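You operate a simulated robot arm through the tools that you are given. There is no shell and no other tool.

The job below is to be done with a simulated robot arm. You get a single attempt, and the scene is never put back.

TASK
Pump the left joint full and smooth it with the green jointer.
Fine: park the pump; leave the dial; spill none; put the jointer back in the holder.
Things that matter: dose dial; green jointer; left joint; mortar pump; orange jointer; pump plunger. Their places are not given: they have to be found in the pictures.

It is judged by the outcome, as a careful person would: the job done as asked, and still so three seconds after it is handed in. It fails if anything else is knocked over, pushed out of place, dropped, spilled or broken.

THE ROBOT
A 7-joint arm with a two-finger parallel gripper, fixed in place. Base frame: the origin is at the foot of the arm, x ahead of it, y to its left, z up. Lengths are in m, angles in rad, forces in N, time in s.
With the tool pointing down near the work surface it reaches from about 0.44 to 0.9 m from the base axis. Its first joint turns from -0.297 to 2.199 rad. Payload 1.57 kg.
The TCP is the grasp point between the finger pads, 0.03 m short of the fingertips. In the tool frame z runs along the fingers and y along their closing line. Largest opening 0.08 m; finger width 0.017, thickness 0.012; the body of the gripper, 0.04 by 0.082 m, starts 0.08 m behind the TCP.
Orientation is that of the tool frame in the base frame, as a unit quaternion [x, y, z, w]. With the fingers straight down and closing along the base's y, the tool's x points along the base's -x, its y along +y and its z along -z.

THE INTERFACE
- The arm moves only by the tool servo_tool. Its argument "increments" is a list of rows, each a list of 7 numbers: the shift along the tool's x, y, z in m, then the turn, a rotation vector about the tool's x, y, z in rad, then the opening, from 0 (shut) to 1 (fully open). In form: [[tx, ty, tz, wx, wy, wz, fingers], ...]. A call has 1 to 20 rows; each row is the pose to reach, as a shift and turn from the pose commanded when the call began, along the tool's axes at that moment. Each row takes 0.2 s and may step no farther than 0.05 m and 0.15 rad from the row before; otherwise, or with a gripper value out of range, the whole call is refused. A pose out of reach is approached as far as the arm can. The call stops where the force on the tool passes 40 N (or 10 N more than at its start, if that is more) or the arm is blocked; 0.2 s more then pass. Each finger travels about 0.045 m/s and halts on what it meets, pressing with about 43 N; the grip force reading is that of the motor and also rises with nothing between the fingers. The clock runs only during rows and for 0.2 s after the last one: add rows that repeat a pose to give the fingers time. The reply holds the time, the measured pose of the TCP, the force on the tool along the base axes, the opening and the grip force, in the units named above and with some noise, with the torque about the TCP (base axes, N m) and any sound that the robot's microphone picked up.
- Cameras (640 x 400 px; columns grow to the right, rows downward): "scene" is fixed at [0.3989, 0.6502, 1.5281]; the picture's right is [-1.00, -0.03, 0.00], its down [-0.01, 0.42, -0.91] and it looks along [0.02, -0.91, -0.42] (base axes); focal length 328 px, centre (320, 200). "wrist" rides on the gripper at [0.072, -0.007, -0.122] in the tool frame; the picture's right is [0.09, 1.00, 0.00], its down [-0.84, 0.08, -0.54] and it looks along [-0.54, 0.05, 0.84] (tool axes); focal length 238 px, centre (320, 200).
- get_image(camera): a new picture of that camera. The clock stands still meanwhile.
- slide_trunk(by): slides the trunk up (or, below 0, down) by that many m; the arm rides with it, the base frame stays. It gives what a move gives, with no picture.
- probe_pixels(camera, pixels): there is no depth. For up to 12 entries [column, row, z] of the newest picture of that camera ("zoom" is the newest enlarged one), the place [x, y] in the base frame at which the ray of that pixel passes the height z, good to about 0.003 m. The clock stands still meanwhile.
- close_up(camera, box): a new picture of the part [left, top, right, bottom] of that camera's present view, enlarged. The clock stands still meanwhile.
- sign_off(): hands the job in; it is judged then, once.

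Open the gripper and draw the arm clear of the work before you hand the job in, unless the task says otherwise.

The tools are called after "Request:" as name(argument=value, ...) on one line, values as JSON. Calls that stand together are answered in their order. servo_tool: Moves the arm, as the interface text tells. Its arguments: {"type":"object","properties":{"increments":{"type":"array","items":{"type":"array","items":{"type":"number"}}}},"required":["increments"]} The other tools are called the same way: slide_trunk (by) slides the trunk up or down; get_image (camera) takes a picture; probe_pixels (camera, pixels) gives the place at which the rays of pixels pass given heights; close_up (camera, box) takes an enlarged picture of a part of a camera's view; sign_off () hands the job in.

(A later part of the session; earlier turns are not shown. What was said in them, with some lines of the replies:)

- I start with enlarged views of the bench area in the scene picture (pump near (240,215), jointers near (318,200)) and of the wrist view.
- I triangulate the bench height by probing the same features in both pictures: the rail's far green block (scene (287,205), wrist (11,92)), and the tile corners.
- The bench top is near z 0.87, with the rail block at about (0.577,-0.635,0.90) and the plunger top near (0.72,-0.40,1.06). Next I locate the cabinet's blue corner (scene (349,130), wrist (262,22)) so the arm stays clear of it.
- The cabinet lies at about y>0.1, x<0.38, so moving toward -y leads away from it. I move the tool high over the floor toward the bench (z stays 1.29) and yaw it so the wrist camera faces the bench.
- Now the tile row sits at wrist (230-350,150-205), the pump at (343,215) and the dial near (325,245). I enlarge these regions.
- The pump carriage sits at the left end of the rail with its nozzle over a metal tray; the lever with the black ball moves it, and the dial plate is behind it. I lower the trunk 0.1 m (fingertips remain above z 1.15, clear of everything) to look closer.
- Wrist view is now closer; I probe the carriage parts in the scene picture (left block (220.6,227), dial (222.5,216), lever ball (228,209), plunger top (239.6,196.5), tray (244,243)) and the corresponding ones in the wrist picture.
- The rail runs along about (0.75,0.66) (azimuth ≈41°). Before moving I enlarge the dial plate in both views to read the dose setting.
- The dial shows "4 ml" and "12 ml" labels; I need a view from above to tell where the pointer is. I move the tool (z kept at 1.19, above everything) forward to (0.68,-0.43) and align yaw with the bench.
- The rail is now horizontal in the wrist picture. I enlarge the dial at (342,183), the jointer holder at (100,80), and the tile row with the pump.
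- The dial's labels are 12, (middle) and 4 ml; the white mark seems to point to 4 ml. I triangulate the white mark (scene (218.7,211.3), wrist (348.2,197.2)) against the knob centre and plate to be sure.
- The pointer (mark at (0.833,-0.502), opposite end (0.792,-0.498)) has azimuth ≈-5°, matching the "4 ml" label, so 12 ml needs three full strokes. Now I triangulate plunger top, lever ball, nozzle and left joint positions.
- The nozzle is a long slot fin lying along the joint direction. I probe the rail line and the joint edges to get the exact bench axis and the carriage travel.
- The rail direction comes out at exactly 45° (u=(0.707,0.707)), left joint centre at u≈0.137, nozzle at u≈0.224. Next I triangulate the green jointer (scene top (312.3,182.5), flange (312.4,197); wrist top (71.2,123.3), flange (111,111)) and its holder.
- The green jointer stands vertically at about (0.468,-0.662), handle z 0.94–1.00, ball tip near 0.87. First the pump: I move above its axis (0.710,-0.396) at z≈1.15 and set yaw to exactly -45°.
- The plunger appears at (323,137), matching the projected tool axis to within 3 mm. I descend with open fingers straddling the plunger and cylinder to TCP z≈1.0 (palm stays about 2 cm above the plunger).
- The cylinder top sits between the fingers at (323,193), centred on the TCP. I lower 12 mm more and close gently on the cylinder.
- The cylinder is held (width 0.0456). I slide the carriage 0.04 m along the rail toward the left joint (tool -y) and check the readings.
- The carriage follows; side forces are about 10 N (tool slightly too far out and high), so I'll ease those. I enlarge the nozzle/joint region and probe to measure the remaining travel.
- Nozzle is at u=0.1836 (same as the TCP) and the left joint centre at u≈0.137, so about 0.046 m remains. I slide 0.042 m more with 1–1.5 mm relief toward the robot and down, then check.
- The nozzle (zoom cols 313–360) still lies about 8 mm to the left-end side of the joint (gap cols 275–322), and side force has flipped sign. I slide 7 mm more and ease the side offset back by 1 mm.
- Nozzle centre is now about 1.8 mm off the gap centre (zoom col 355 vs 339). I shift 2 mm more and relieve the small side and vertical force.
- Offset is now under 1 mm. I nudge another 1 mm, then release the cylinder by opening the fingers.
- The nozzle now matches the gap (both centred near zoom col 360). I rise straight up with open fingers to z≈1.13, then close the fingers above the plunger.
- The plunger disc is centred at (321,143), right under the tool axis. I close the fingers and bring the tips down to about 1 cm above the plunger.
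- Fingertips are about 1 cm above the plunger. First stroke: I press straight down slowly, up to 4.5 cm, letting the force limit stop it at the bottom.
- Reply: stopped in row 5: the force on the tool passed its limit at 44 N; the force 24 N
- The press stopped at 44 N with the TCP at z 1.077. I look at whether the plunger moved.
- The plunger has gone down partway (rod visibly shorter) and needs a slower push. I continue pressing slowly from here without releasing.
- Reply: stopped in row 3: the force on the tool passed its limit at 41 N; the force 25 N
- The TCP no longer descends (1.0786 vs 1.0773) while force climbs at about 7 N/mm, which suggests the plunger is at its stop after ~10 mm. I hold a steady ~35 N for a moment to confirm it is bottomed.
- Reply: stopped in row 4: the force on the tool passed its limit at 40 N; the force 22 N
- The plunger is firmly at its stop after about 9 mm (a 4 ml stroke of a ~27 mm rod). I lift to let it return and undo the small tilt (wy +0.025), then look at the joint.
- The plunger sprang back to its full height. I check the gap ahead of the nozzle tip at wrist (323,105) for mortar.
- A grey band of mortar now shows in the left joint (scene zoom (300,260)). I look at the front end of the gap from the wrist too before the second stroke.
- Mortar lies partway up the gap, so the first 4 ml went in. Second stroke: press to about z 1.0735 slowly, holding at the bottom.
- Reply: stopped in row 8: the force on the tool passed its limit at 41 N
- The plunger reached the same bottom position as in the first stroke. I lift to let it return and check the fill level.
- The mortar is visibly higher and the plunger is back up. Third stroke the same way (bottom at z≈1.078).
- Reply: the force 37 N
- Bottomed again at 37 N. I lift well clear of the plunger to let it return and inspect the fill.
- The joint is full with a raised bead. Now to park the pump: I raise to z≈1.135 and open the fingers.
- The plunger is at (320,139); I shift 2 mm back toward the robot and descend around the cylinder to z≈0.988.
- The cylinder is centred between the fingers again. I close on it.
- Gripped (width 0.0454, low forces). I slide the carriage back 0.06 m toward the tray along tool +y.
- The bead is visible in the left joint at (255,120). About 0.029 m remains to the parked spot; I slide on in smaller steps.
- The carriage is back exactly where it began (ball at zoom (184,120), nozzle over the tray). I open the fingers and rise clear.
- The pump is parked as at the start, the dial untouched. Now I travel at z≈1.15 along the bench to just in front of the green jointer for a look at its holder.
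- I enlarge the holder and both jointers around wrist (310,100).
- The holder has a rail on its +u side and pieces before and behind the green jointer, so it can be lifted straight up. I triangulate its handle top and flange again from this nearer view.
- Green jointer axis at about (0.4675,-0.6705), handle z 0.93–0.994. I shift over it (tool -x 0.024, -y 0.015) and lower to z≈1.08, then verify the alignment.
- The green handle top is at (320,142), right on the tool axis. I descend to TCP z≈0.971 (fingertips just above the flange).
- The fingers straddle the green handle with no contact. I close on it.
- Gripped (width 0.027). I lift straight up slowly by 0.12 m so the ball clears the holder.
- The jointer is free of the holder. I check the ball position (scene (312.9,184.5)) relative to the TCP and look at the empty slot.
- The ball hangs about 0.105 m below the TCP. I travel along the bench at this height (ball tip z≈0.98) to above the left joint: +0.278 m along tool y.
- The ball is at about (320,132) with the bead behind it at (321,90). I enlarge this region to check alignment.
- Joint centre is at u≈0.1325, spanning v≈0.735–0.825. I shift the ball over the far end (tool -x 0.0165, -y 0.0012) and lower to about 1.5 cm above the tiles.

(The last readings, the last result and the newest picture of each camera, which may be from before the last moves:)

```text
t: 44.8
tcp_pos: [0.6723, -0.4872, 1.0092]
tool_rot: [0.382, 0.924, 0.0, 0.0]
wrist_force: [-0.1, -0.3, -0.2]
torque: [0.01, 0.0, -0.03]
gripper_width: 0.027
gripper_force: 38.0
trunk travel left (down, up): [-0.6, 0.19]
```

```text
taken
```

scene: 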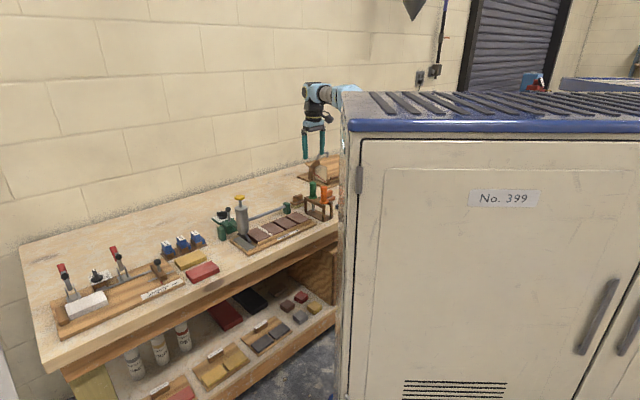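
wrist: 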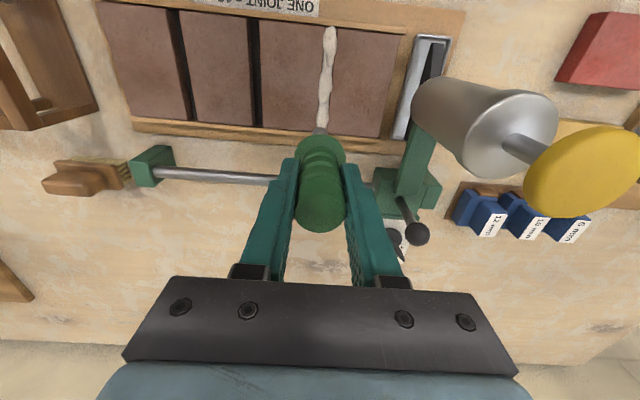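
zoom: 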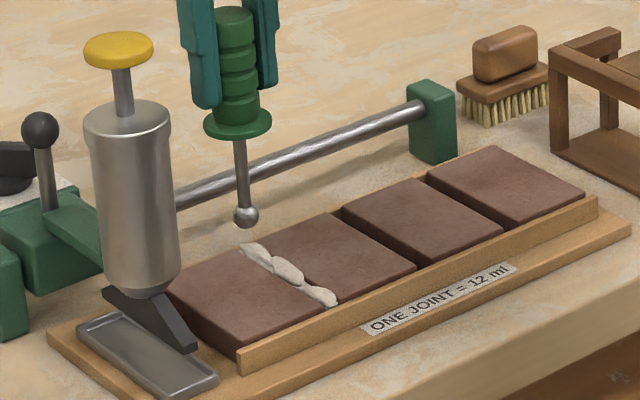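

The ball is above the far end of the joint. I enlarge the wrist view to check side alignment before touching down.

Request:
close_up(camera="wrist", box=[280, 80, 365, 150])

Request:
close_up(camera="scene", box=[245, 210, 280, 240])

```text
5.71 times, centred on (322, 115) of wrist
```

zoom: 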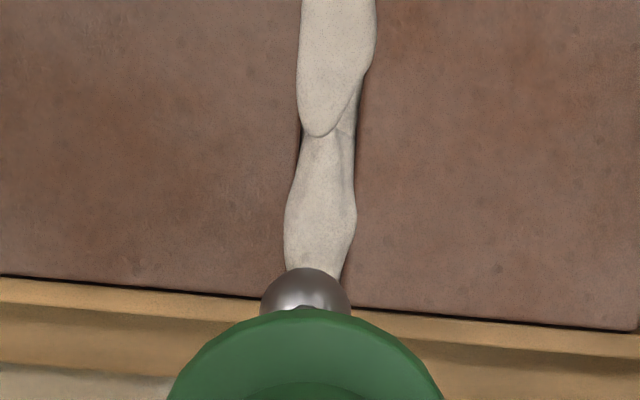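

```text
13.33 times, centred on (262, 225) of scene
```

zoom: 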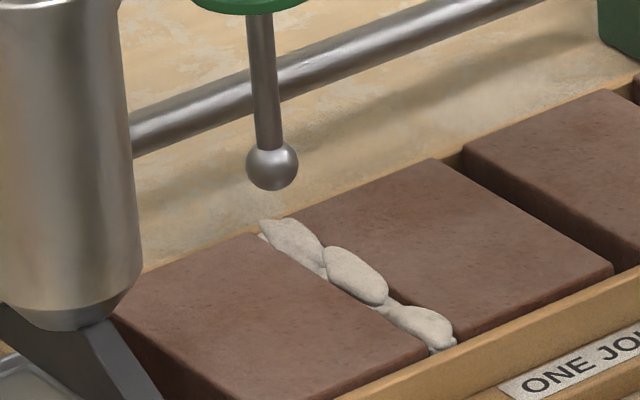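

The ball is about 1.5 mm to the right-hand side of the joint line (zoom col 306 vs 316), so I correct +0.0015 in y and approach slowly, expecting contact around TCP z≈0.997.

Request:
servo_tool(increments=[[0, 0.0015, 0.002, 0, 0, 0, 0.1], [0, 0.0015, 0.004, 0, 0, 0, 0.1], [0, 0.0015, 0.006, 0, 0, 0, 0.1], [0, 0.0015, 0.008, 0, 0, 0, 0.1], [0, 0.0015, 0.009, 0, 0, 0, 0.1]])

Request:
close_up(camera="scene", box=[245, 210, 280, 240])

```text
t: 46.0
tcp_pos: [0.6742, -0.4862, 1.0003]
tool_rot: [0.383, 0.924, 0.0, 0.0]
wrist_force: [1.6, -0.4, -1.0]
torque: [-0.02, 0.03, 0.03]
gripper_width: 0.0271
gripper_force: 37.6
trunk travel left (down, up): [-0.6, 0.19]
```

```text
13.33 times, centred on (262, 225) of scene
```

zoom: 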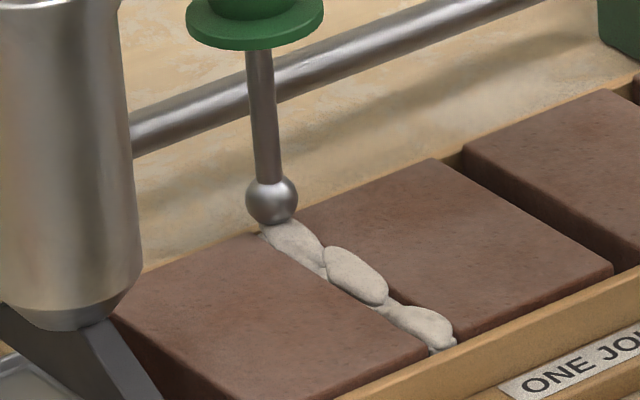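

No contact yet at z 1.000. I continue down in 1 mm steps, watching the vertical force.

Request:
servo_tool(increments=[[0, 0, 0.001, 0, 0, 0, 0.1], [0, 0, 0.002, 0, 0, 0, 0.1], [0, 0, 0.003, 0, 0, 0, 0.1]])

```text
t: 46.8
tcp_pos: [0.6735, -0.4856, 0.996]
tool_rot: [0.383, 0.924, 0.0, 0.0]
wrist_force: [1.2, 1.6, 0.0]
torque: [0.15, -0.13, -0.02]
gripper_width: 0.0271
gripper_force: 37.8
trunk travel left (down, up): [-0.6, 0.19]
```

A slight side contact (about 2 N toward +u, torque 0.2 N m) shows the ball is settling against the joint edge. I shift +0.4 mm in y and go down 2 mm more.

Request:
servo_tool(increments=[[0, 0.0004, 0.001, 0, 0, 0, 0.1], [0, 0.0004, 0.002, 0, 0, 0, 0.1], [0, 0.0004, 0.002, 0, 0, 0, 0.1]])

Request:
close_up(camera="scene", box=[245, 210, 280, 240])

Request:
close_up(camera="wrist", box=[280, 80, 365, 150])

```text
t: 47.6
tcp_pos: [0.6746, -0.4857, 0.9962]
tool_rot: [0.382, 0.924, -0.001, 0.001]
wrist_force: [-1.2, 0.3, 12.4]
torque: [-0.2, 0.37, -0.05]
gripper_width: 0.0267
gripper_force: 37.8
trunk travel left (down, up): [-0.6, 0.19]
```

```text
13.33 times, centred on (262, 225) of scene
```

zoom: 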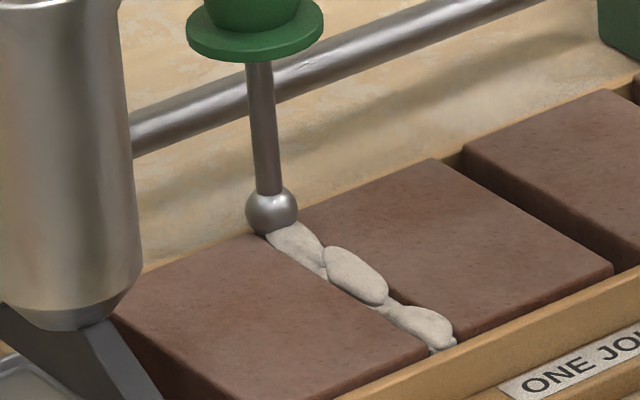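

```text
5.71 times, centred on (322, 115) of wrist
```

zoom: 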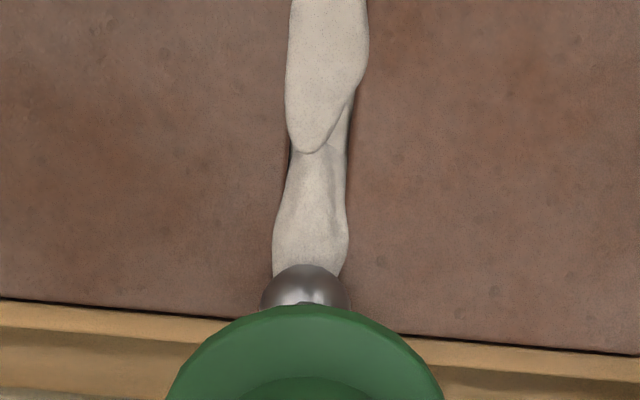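

The ball is seated in the joint end with 12 N. I ease to about 8 N and draw it along the joint toward the robot (tool +x), first half.

Request:
servo_tool(increments=[[0, 0, -0.0005, 0, 0, 0, 0.1], [0.006, 0, -0.0005, 0, 0, 0, 0.1], [0.012, 0, -0.0005, 0, 0, 0, 0.1], [0.018, 0, -0.0005, 0, 0, 0, 0.1], [0.024, 0, -0.0005, 0, 0, 0, 0.1], [0.03, 0, -0.0005, 0, 0, 0, 0.1], [0.036, 0, -0.0005, 0, 0, 0, 0.1]])

Request:
close_up(camera="scene", box=[245, 210, 280, 240])

Request:
close_up(camera="wrist", box=[280, 80, 365, 150])

```text
t: 49.2
tcp_pos: [0.6492, -0.4593, 0.9945]
tool_rot: [0.383, 0.924, 0.0, -0.001]
wrist_force: [-0.3, -1.4, 3.9]
torque: [-0.31, 0.1, -0.01]
gripper_width: 0.0271
gripper_force: 37.5
trunk travel left (down, up): [-0.6, 0.19]
```

```text
13.33 times, centred on (262, 225) of scene
```

zoom: 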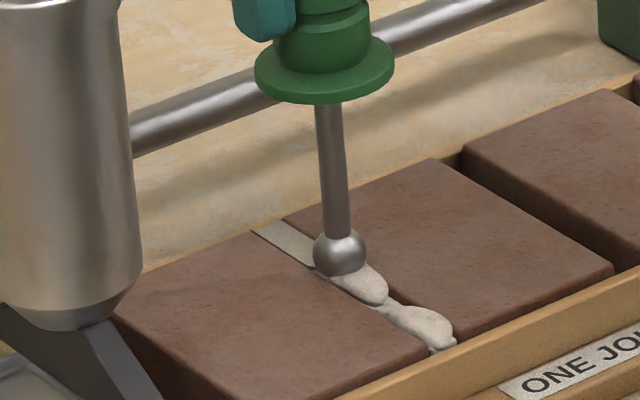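

```text
5.71 times, centred on (322, 115) of wrist
```

zoom: 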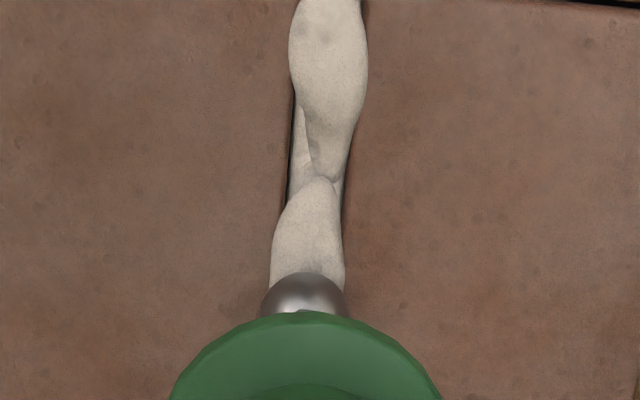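

The strip behind the ball is smooth (zoom (290,235)), contact ~4 N. I continue the stroke to the near end of the joint, pressing slightly (0.3 mm) more.

Request:
servo_tool(increments=[[0.006, 0, 0.0003, 0, 0, 0, 0.1], [0.012, 0, 0.0003, 0, 0, 0, 0.1], [0.018, 0, 0.0003, 0, 0, 0, 0.1], [0.024, 0, 0.0003, 0, 0, 0, 0.1], [0.03, 0, 0.0003, 0, 0, 0, 0.1], [0.036, 0, 0.0003, 0, 0, 0, 0.1], [0.041, 0, 0.0003, 0, 0, 0, 0.1], [0.045, 0, 0.0003, 0, 0, 0, 0.1]])

Request:
close_up(camera="scene", box=[250, 212, 285, 242])

Request:
close_up(camera="wrist", box=[280, 80, 365, 150])

```text
t: 51.0
tcp_pos: [0.617, -0.428, 0.995]
tool_rot: [0.383, 0.924, -0.001, 0.0]
wrist_force: [-1.4, -2.2, -0.5]
torque: [-0.29, 0.19, -0.04]
gripper_width: 0.0273
gripper_force: 37.5
trunk travel left (down, up): [-0.6, 0.19]
```

```text
13.33 times, centred on (268, 227) of scene
```

zoom: 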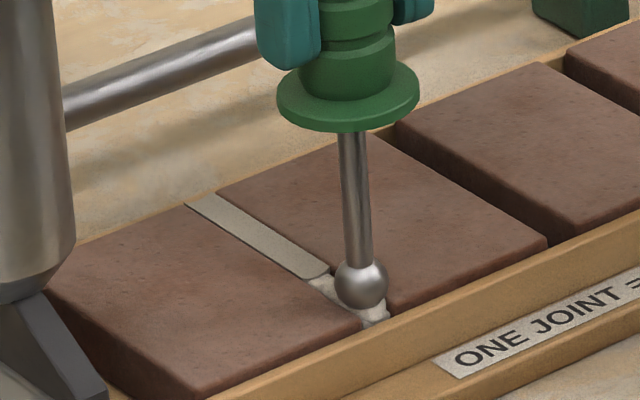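

```text
5.71 times, centred on (322, 115) of wrist
```

zoom: 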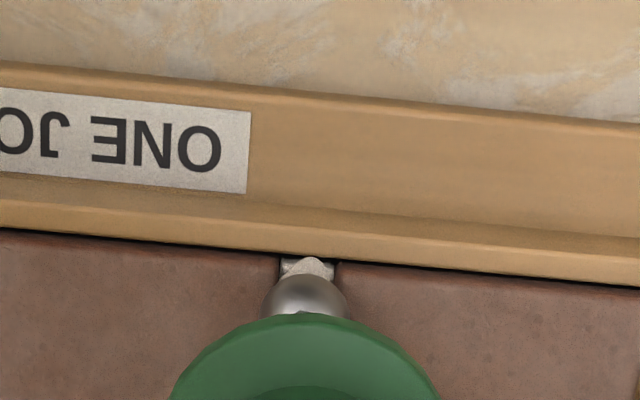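

The far two-thirds is smooth, but near the ball the bead is still rough since contact went light (force ≈0). I press down here in small steps to regain contact.

Request:
servo_tool(increments=[[0, -0.0002, 0.0007, 0, 0, 0, 0.1], [0, -0.0003, 0.0014, 0, 0, 0, 0.1], [0, -0.0003, 0.0014, 0, 0, 0, 0.1]])

Request:
close_up(camera="scene", box=[250, 212, 285, 242])

```text
t: 51.8
tcp_pos: [0.6176, -0.429, 0.9934]
tool_rot: [0.383, 0.924, -0.001, 0.001]
wrist_force: [-3.2, -0.3, 10.3]
torque: [-0.15, 0.39, -0.03]
gripper_width: 0.0268
gripper_force: 37.7
trunk travel left (down, up): [-0.6, 0.19]
```

```text
13.33 times, centred on (268, 227) of scene
```

zoom: 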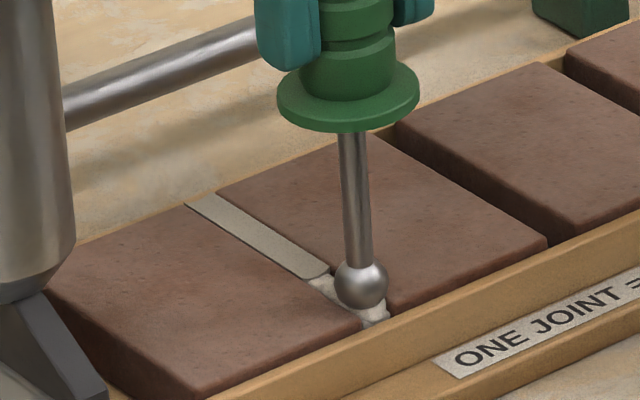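

Contact is back at 10 N. I run the ball back over the rough part (0.04 m outward) at this height.

Request:
servo_tool(increments=[[-0.006, 0, 0, 0, 0, 0, 0.1], [-0.012, 0, 0, 0, 0, 0, 0.1], [-0.018, 0, 0, 0, 0, 0, 0.1], [-0.024, 0, 0, 0, 0, 0, 0.1], [-0.03, 0, 0, 0, 0, 0, 0.1], [-0.036, 0, 0, 0, 0, 0, 0.1]])

Request:
close_up(camera="scene", box=[250, 212, 285, 242])

Request:
close_up(camera="wrist", box=[280, 60, 365, 140])

```text
t: 53.2
tcp_pos: [0.6424, -0.4534, 0.9932]
tool_rot: [0.383, 0.924, 0.0, -0.001]
wrist_force: [1.3, 1.0, -0.1]
torque: [0.2, -0.16, 0.07]
gripper_width: 0.0269
gripper_force: 37.7
trunk travel left (down, up): [-0.6, 0.19]
```

```text
13.33 times, centred on (268, 227) of scene
```

zoom: 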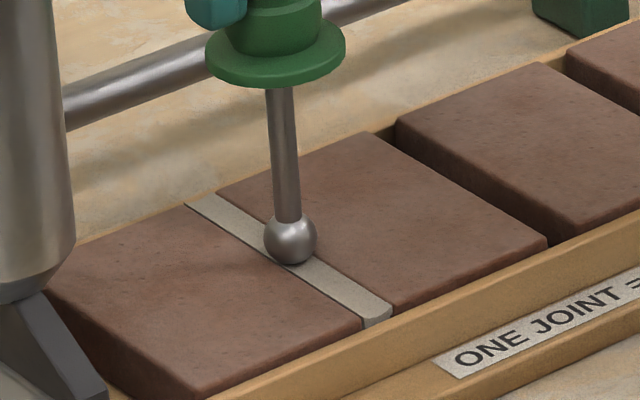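

```text
5.00 times, centred on (322, 100) of wrist
```

zoom: 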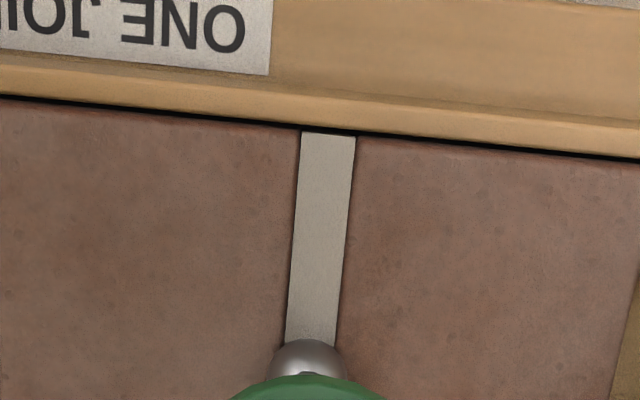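

The joint now looks uniformly smooth to its near end. I lift the jointer straight up 0.1 m and inspect the whole joint.

Request:
servo_tool(increments=[[0, 0, -0.01, 0, 0, 0, 0.1], [0, 0, -0.03, 0, 0, 0, 0.1], [0, 0, -0.065, 0, 0, 0, 0.1], [0, 0, -0.1, 0, 0, 0, 0.1], [0, 0, -0.1, 0, 0, 0, 0.1]])

Request:
close_up(camera="scene", box=[245, 205, 295, 245])

Request:
get_image(camera="wrist")

Request:
close_up(camera="wrist", box=[270, 50, 380, 140])

```text
t: 54.4
tcp_pos: [0.643, -0.4546, 1.0934]
tool_rot: [0.383, 0.924, 0.0, 0.0]
wrist_force: [0.4, -0.6, -2.2]
torque: [0.01, -0.01, 0.03]
gripper_width: 0.0271
gripper_force: 37.4
trunk travel left (down, up): [-0.6, 0.19]
```

```text
10.00 times, centred on (270, 225) of scene
```

zoom: 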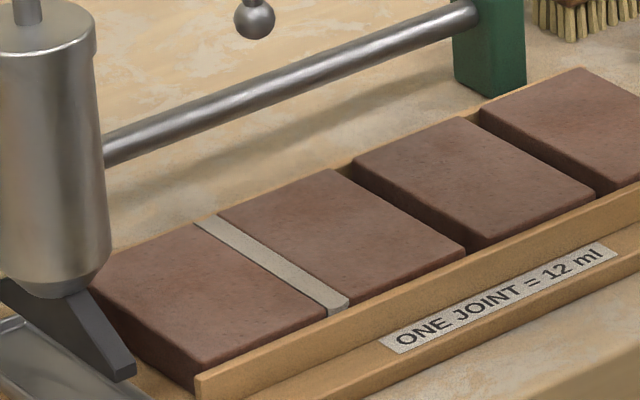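

```text
taken
```

wrist: 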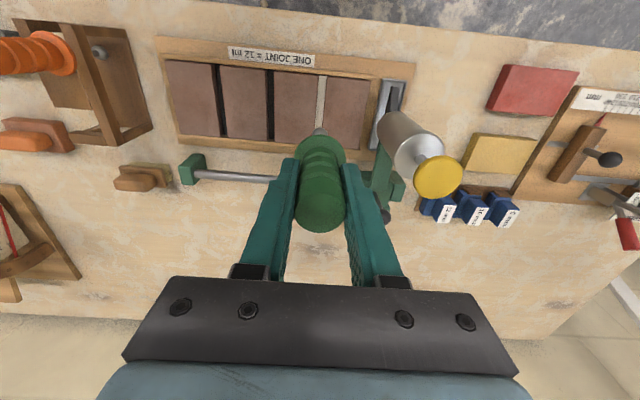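

```text
4.44 times, centred on (325, 95) of wrist
```

zoom: 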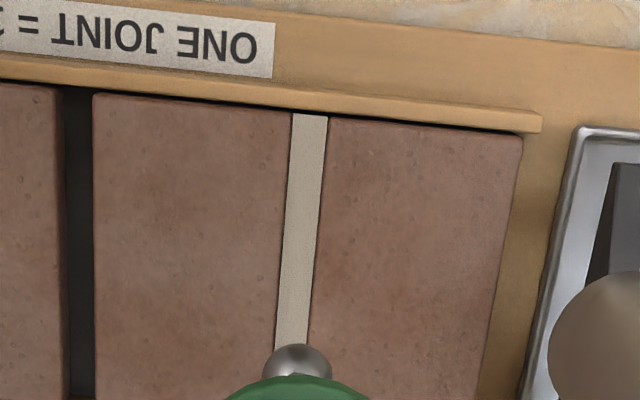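

The left joint is full and smooth end to end. Now I carry the jointer back at this height to above its holder slot (Δu -0.278, Δv +0.0277).

Request:
servo_tool(increments=[[-0.005, -0.04, 0, 0, 0, 0, 0.1], [-0.01, -0.08, 0, 0, 0, 0, 0.1], [-0.015, -0.12, 0, 0, 0, 0, 0.1], [-0.02, -0.16, 0, 0, 0, 0, 0.1], [-0.025, -0.2, 0, 0, 0, 0, 0.1], [-0.0277, -0.24, 0, 0, 0, 0, 0.1], [-0.0277, -0.2783, 0, 0, 0, 0, 0.1], [-0.0277, -0.2783, 0, 0, 0, 0, 0.1]])

Request:
get_image(camera="wrist")

Request:
close_up(camera="wrist", box=[280, 85, 370, 145])

Request:
close_up(camera="scene", box=[285, 140, 345, 225])

```text
t: 56.2
tcp_pos: [0.4639, -0.6688, 1.0942]
tool_rot: [0.383, 0.924, 0.0, 0.0]
wrist_force: [0.5, 0.1, -0.7]
torque: [-0.01, -0.04, -0.02]
gripper_width: 0.0268
gripper_force: 37.7
trunk travel left (down, up): [-0.6, 0.19]
```

```text
taken
```

wrist: 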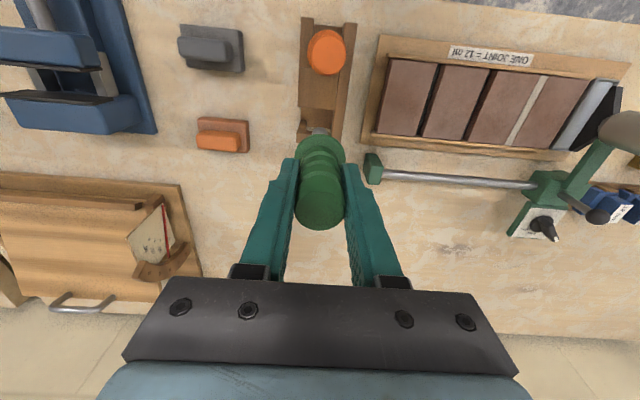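

```text
6.67 times, centred on (325, 115) of wrist
```

zoom: 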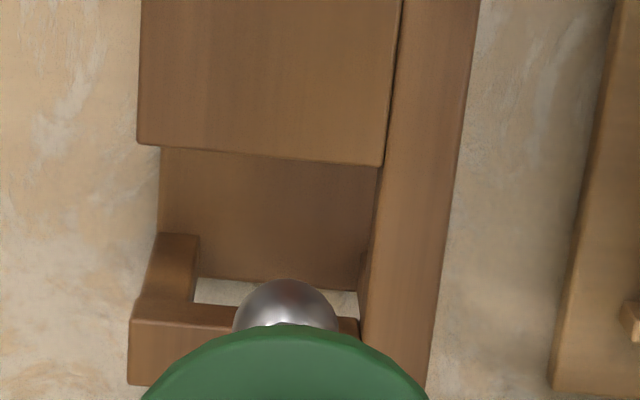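

```text
4.71 times, centred on (315, 182) of scene
```

zoom: 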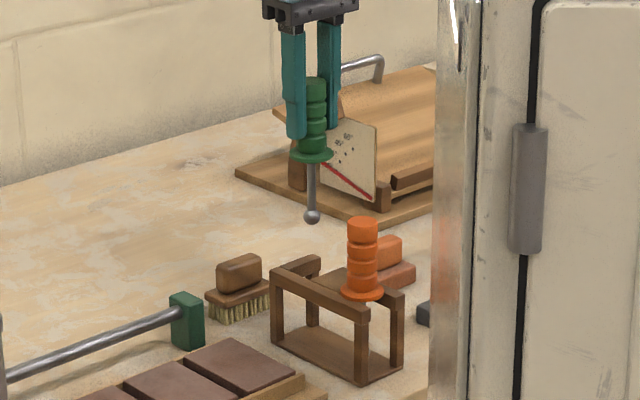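

The jointer may have shifted a few mm in the grip (flange now at zoom row 325 vs 335). I take finer close-ups to measure ball and flange relative to the fingers.

Request:
close_up(camera="scene", box=[298, 150, 333, 195])

Request:
close_up(camera="wrist", box=[275, 120, 365, 240])

```text
8.89 times, centred on (316, 172) of scene
```

zoom: 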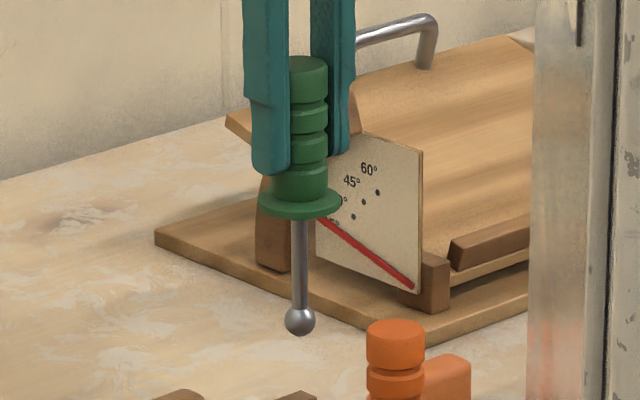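

```text
3.33 times, centred on (320, 180) of wrist
```

zoom: 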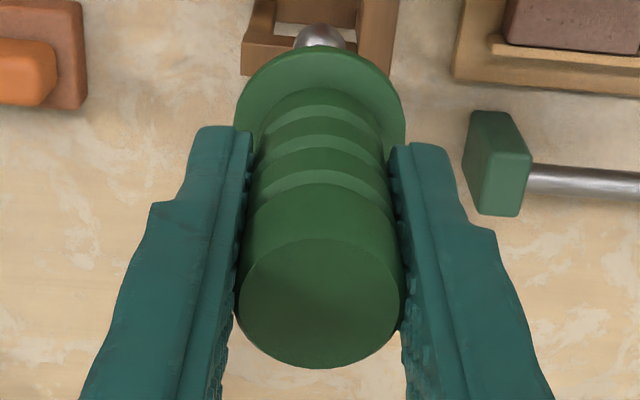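

I probe the ball (scene (313.75,185.7)) and flange (313.75,172.3) to find their heights under the TCP now.

Request:
probe_pixels(camera="scene", pixels=[[313.75, 185.72, 0.97], [313.75, 185.72, 0.98], [313.75, 185.72, 0.985], [313.75, 185.72, 0.99], [313.75, 172.3, 1.04], [313.75, 172.3, 1.045], [313.75, 172.3, 1.05], [313.75, 172.3, 1.06]])

Request:
probe_pixels(camera="wrist", pixels=[[319.5, 129.5, 0.97], [319.5, 129.5, 0.98], [319.5, 129.5, 0.99], [320, 207, 1.1], [320, 207, 1.11], [320, 207, 1.12]])

```text
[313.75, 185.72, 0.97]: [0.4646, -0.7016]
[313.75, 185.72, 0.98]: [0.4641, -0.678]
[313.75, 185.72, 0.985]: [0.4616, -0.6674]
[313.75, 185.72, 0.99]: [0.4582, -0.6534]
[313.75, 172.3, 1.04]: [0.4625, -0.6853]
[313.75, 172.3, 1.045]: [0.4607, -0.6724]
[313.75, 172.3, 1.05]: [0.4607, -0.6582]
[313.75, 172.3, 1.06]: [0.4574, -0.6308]
```

```text
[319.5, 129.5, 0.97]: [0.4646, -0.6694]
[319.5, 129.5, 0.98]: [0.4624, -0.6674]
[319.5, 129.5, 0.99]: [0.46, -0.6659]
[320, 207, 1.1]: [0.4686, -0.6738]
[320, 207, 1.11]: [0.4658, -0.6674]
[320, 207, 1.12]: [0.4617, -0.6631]
```

The jointer slid about 4 mm down in the grip; ball and axis remain vertical under the TCP. I correct the position by 2 mm in v and lower it into the slot, stopping above the expected seating height (TCP≈0.978).

Request:
servo_tool(increments=[[-0.0022, 0.0003, 0, 0, 0, 0, 0.1], [-0.0022, 0.0003, 0.025, 0, 0, 0, 0.1], [-0.0022, 0.0003, 0.05, 0, 0, 0, 0.1], [-0.0022, 0.0003, 0.075, 0, 0, 0, 0.1], [-0.0022, 0.0003, 0.095, 0, 0, 0, 0.1], [-0.0022, 0.0003, 0.107, 0, 0, 0, 0.1], [-0.0022, 0.0003, 0.107, 0, 0, 0, 0.1]])

Request:
close_up(camera="scene", box=[298, 170, 343, 225])

Request:
get_image(camera="wrist")

```text
t: 57.8
tcp_pos: [0.4672, -0.6709, 0.9868]
tool_rot: [0.383, 0.924, -0.001, 0.0]
wrist_force: [-0.1, 0.2, -0.9]
torque: [-0.02, 0.02, 0.0]
gripper_width: 0.0271
gripper_force: 37.7
trunk travel left (down, up): [-0.6, 0.19]
```

```text
7.27 times, centred on (320, 198) of scene
```

zoom: 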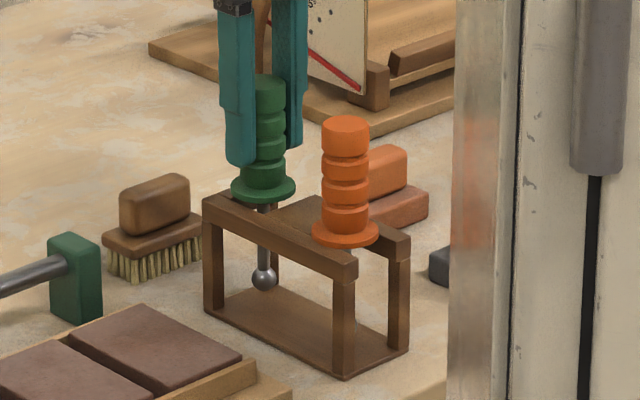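

```text
taken
```

wrist: 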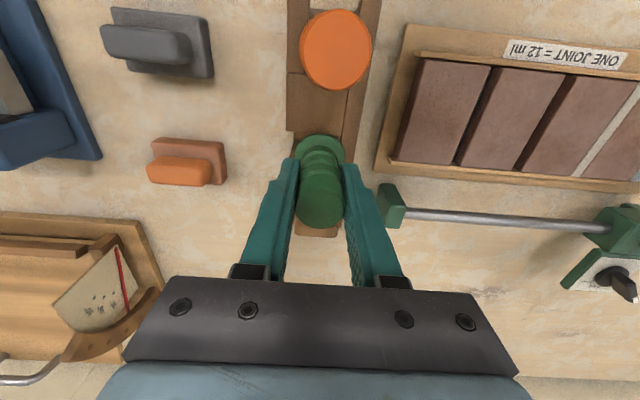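

The rod hangs inside the slot with the flange still several mm above the wood. I lower in 2 mm steps until the flange seats.

Request:
servo_tool(increments=[[0, 0, 0.002, 0, 0, 0, 0.1], [0, 0, 0.004, 0, 0, 0, 0.1], [0, 0, 0.006, 0, 0, 0, 0.1], [0, 0, 0.007, 0, 0, 0, 0.1]])

Request:
close_up(camera="scene", box=[298, 180, 333, 215])

```text
t: 58.8
tcp_pos: [0.4671, -0.6724, 0.9807]
tool_rot: [0.383, 0.924, -0.001, 0.002]
wrist_force: [1.1, 0.0, 13.0]
torque: [0.31, -0.1, 0.04]
gripper_width: 0.027
gripper_force: 37.1
trunk travel left (down, up): [-0.6, 0.19]
```

```text
11.43 times, centred on (316, 198) of scene
```

zoom: 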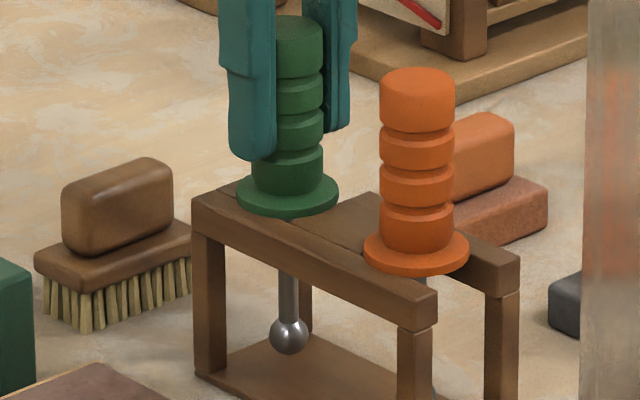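

The flange is seated (13 N). I relieve the pressure and compare with the same close-up box used before pick-up (flange was at (256,160), ball at (257,268)).

Request:
servo_tool(increments=[[0, 0, -0.0012, 0, 0, 0, 0.1], [0, 0, -0.0012, 0, 0, 0, 0.1]])

Request:
close_up(camera="scene", box=[298, 178, 343, 225])

Request:
close_up(camera="wrist", box=[275, 90, 365, 190])

```text
t: 59.4
tcp_pos: [0.467, -0.6724, 0.9816]
tool_rot: [0.383, 0.924, 0.001, 0.0]
wrist_force: [1.3, 0.2, 8.1]
torque: [0.14, -0.14, 0.01]
gripper_width: 0.0269
gripper_force: 37.3
trunk travel left (down, up): [-0.6, 0.19]
```

```text
8.51 times, centred on (320, 202) of scene
```

zoom: 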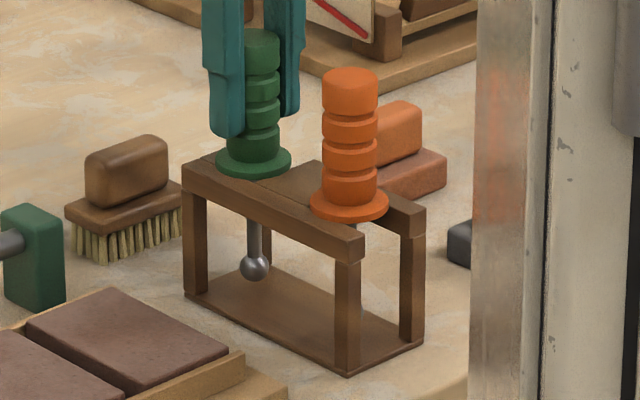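

```text
4.00 times, centred on (320, 140) of wrist
```

zoom: 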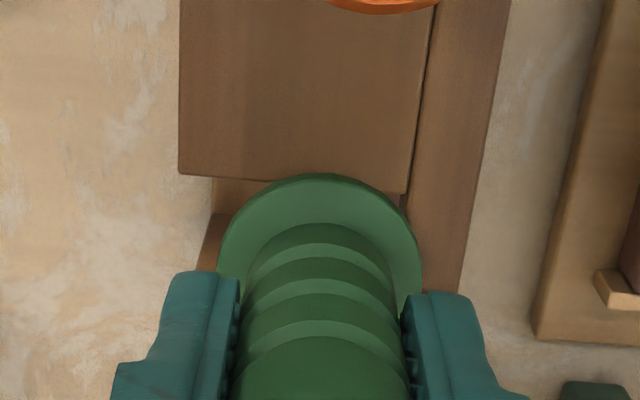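

Flange and ball match their original places within about 1.5 mm. I relieve another 1 mm and open the fingers.

Request:
servo_tool(increments=[[0, 0, -0.001, 0, 0, 0, 0.1], [0, 0, -0.001, 0, 0, 0, 0.35], [0, 0, -0.001, 0, 0, 0, 0.6], [0, 0, -0.001, 0, 0, 0, 0.85], [0, 0, -0.001, 0, 0, 0, 1], [0, 0, -0.001, 0, 0, 0, 1], [0, 0, -0.001, 0, 0, 0, 1]])

Request:
close_up(camera="scene", box=[298, 178, 343, 225])

Request:
get_image(camera="wrist")

```text
t: 61.0
tcp_pos: [0.4669, -0.6726, 0.981]
tool_rot: [0.383, 0.924, 0.0, 0.001]
wrist_force: [0.3, -0.3, 0.0]
torque: [0.01, 0.02, 0.0]
gripper_width: 0.08
gripper_force: 0.0
trunk travel left (down, up): [-0.6, 0.19]
```

```text
8.51 times, centred on (320, 202) of scene
```

zoom: 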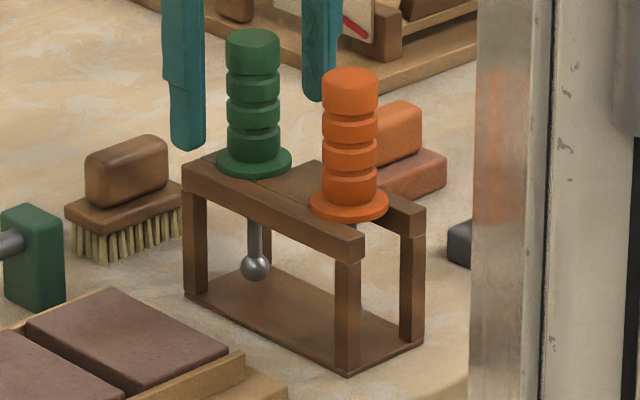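

```text
taken
```

wrist: 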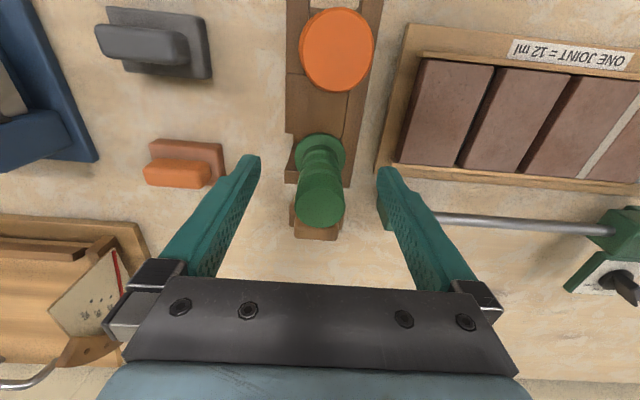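

The green jointer stands upright in the holder, fingers fully clear. I rise straight up 0.17 m, then draw back toward the robot.

Request:
servo_tool(increments=[[0, 0, -0.03, 0, 0, 0, 1], [0, 0, -0.07, 0, 0, 0, 1], [0, 0, -0.115, 0, 0, 0, 1], [0, 0, -0.16, 0, 0, 0, 1], [0, 0, -0.19, 0, 0, 0, 1], [0.03, 0.03, -0.2, 0, 0, 0, 1], [0.065, 0.06, -0.2, 0, 0, 0, 1], [0.1, 0.09, -0.2, 0, 0, 0, 1], [0.135, 0.12, -0.2, 0, 0, 0, 1], [0.17, 0.15, -0.2, 0, 0, 0, 1], [0.2, 0.17, -0.2, 0, 0, 0, 1]])

Request:
get_image(camera="scene")

Request:
get_image(camera="wrist")

```text
t: 63.4
tcp_pos: [0.4449, -0.4086, 1.1824]
tool_rot: [0.383, 0.924, -0.001, -0.001]
wrist_force: [-0.7, -1.4, -1.7]
torque: [0.02, 0.02, 0.0]
gripper_width: 0.0799
gripper_force: 0.1
trunk travel left (down, up): [-0.6, 0.19]
```

```text
taken
```

scene: 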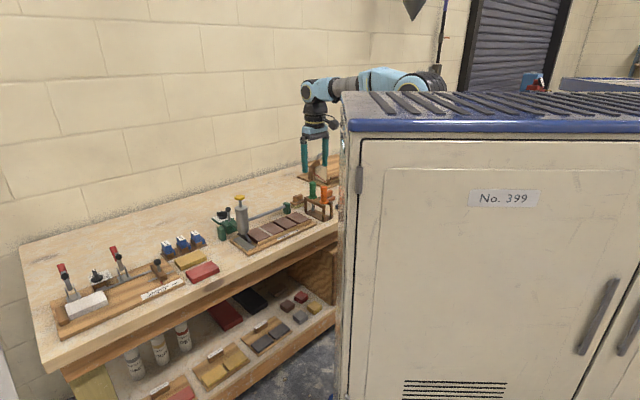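

```text
taken
```

wrist: 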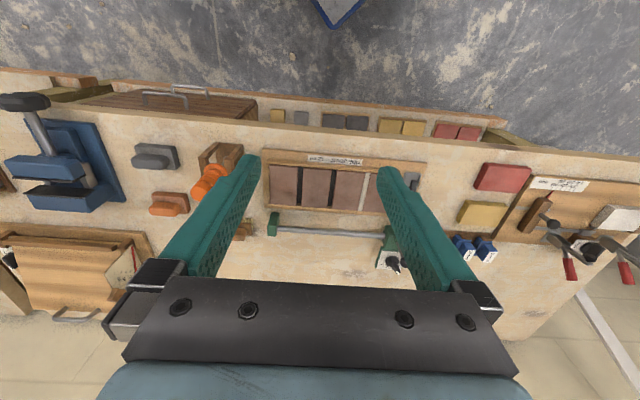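

The arm is clear of the bench. I take final close-ups of the pump, joint, dial and jointer holder before handing in.

Request:
close_up(camera="scene", box=[205, 185, 295, 255])

Request:
close_up(camera="scene", box=[298, 178, 343, 225])

Request:
close_up(camera="scene", box=[212, 203, 242, 223])

Request:
close_up(camera="wrist", box=[250, 140, 430, 280])

```text
5.71 times, centred on (250, 220) of scene
```

zoom: 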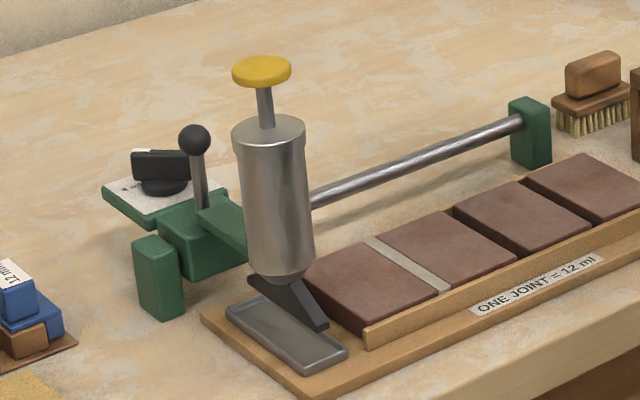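

```text
8.51 times, centred on (320, 202) of scene
```

zoom: 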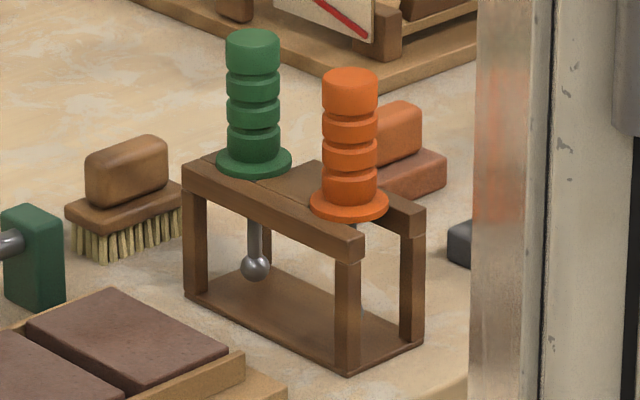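

```text
16.00 times, centred on (227, 213) of scene
```

zoom: 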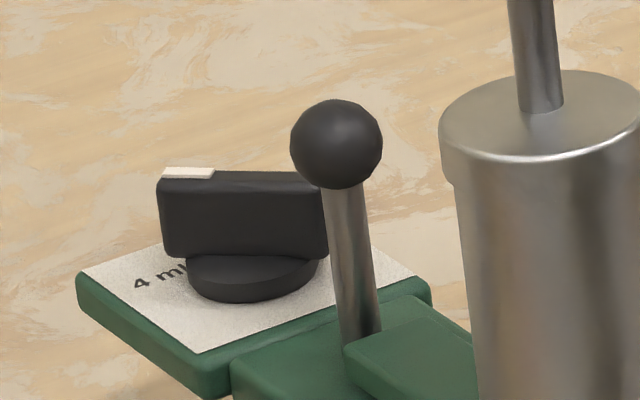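

```text
2.86 times, centred on (340, 210) of wrist
```

zoom: 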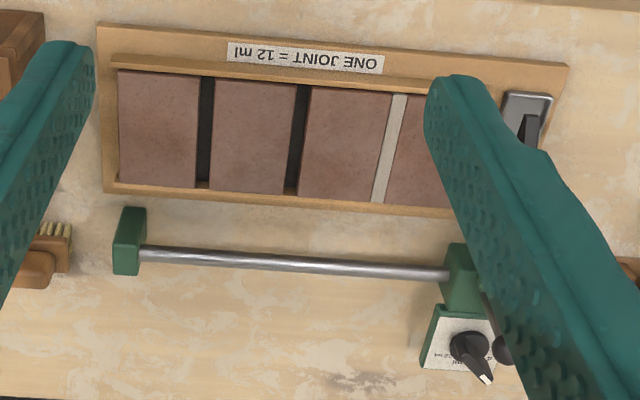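

The final pictures match the task. The left joint is full and smooth, the pump is back over its tray, and the dial still reads 4 ml. The green jointer stands upright in the holder with nothing spilled, the gripper is open and the arm is clear, so I hand in.

Request:
sign_off()

```text
The job is handed in.
```

The left joint is full and smoothed, and I have handed the job in.

- **Filling:** The dial was set to 4 ml and one joint takes 12 ml. I gave three full strokes with the nozzle over the left joint.
- **Pump and dial:** The pump is parked back over its tray where it started. The dial was not touched and still points to 4 ml.
- **Smoothing:** I smoothed the joint with the green jointer. The near third came out rough on the first pass, so I went over it again with more pressure, and it now looks even from end to end.
- **Jointer:** The green jointer is upright in its holder, about 1.5 mm from where it was. The orange jointer was not touched.

The last pictures show no mortar outside the joint and nothing else moved. The gripper is open and the arm is clear of the bench.
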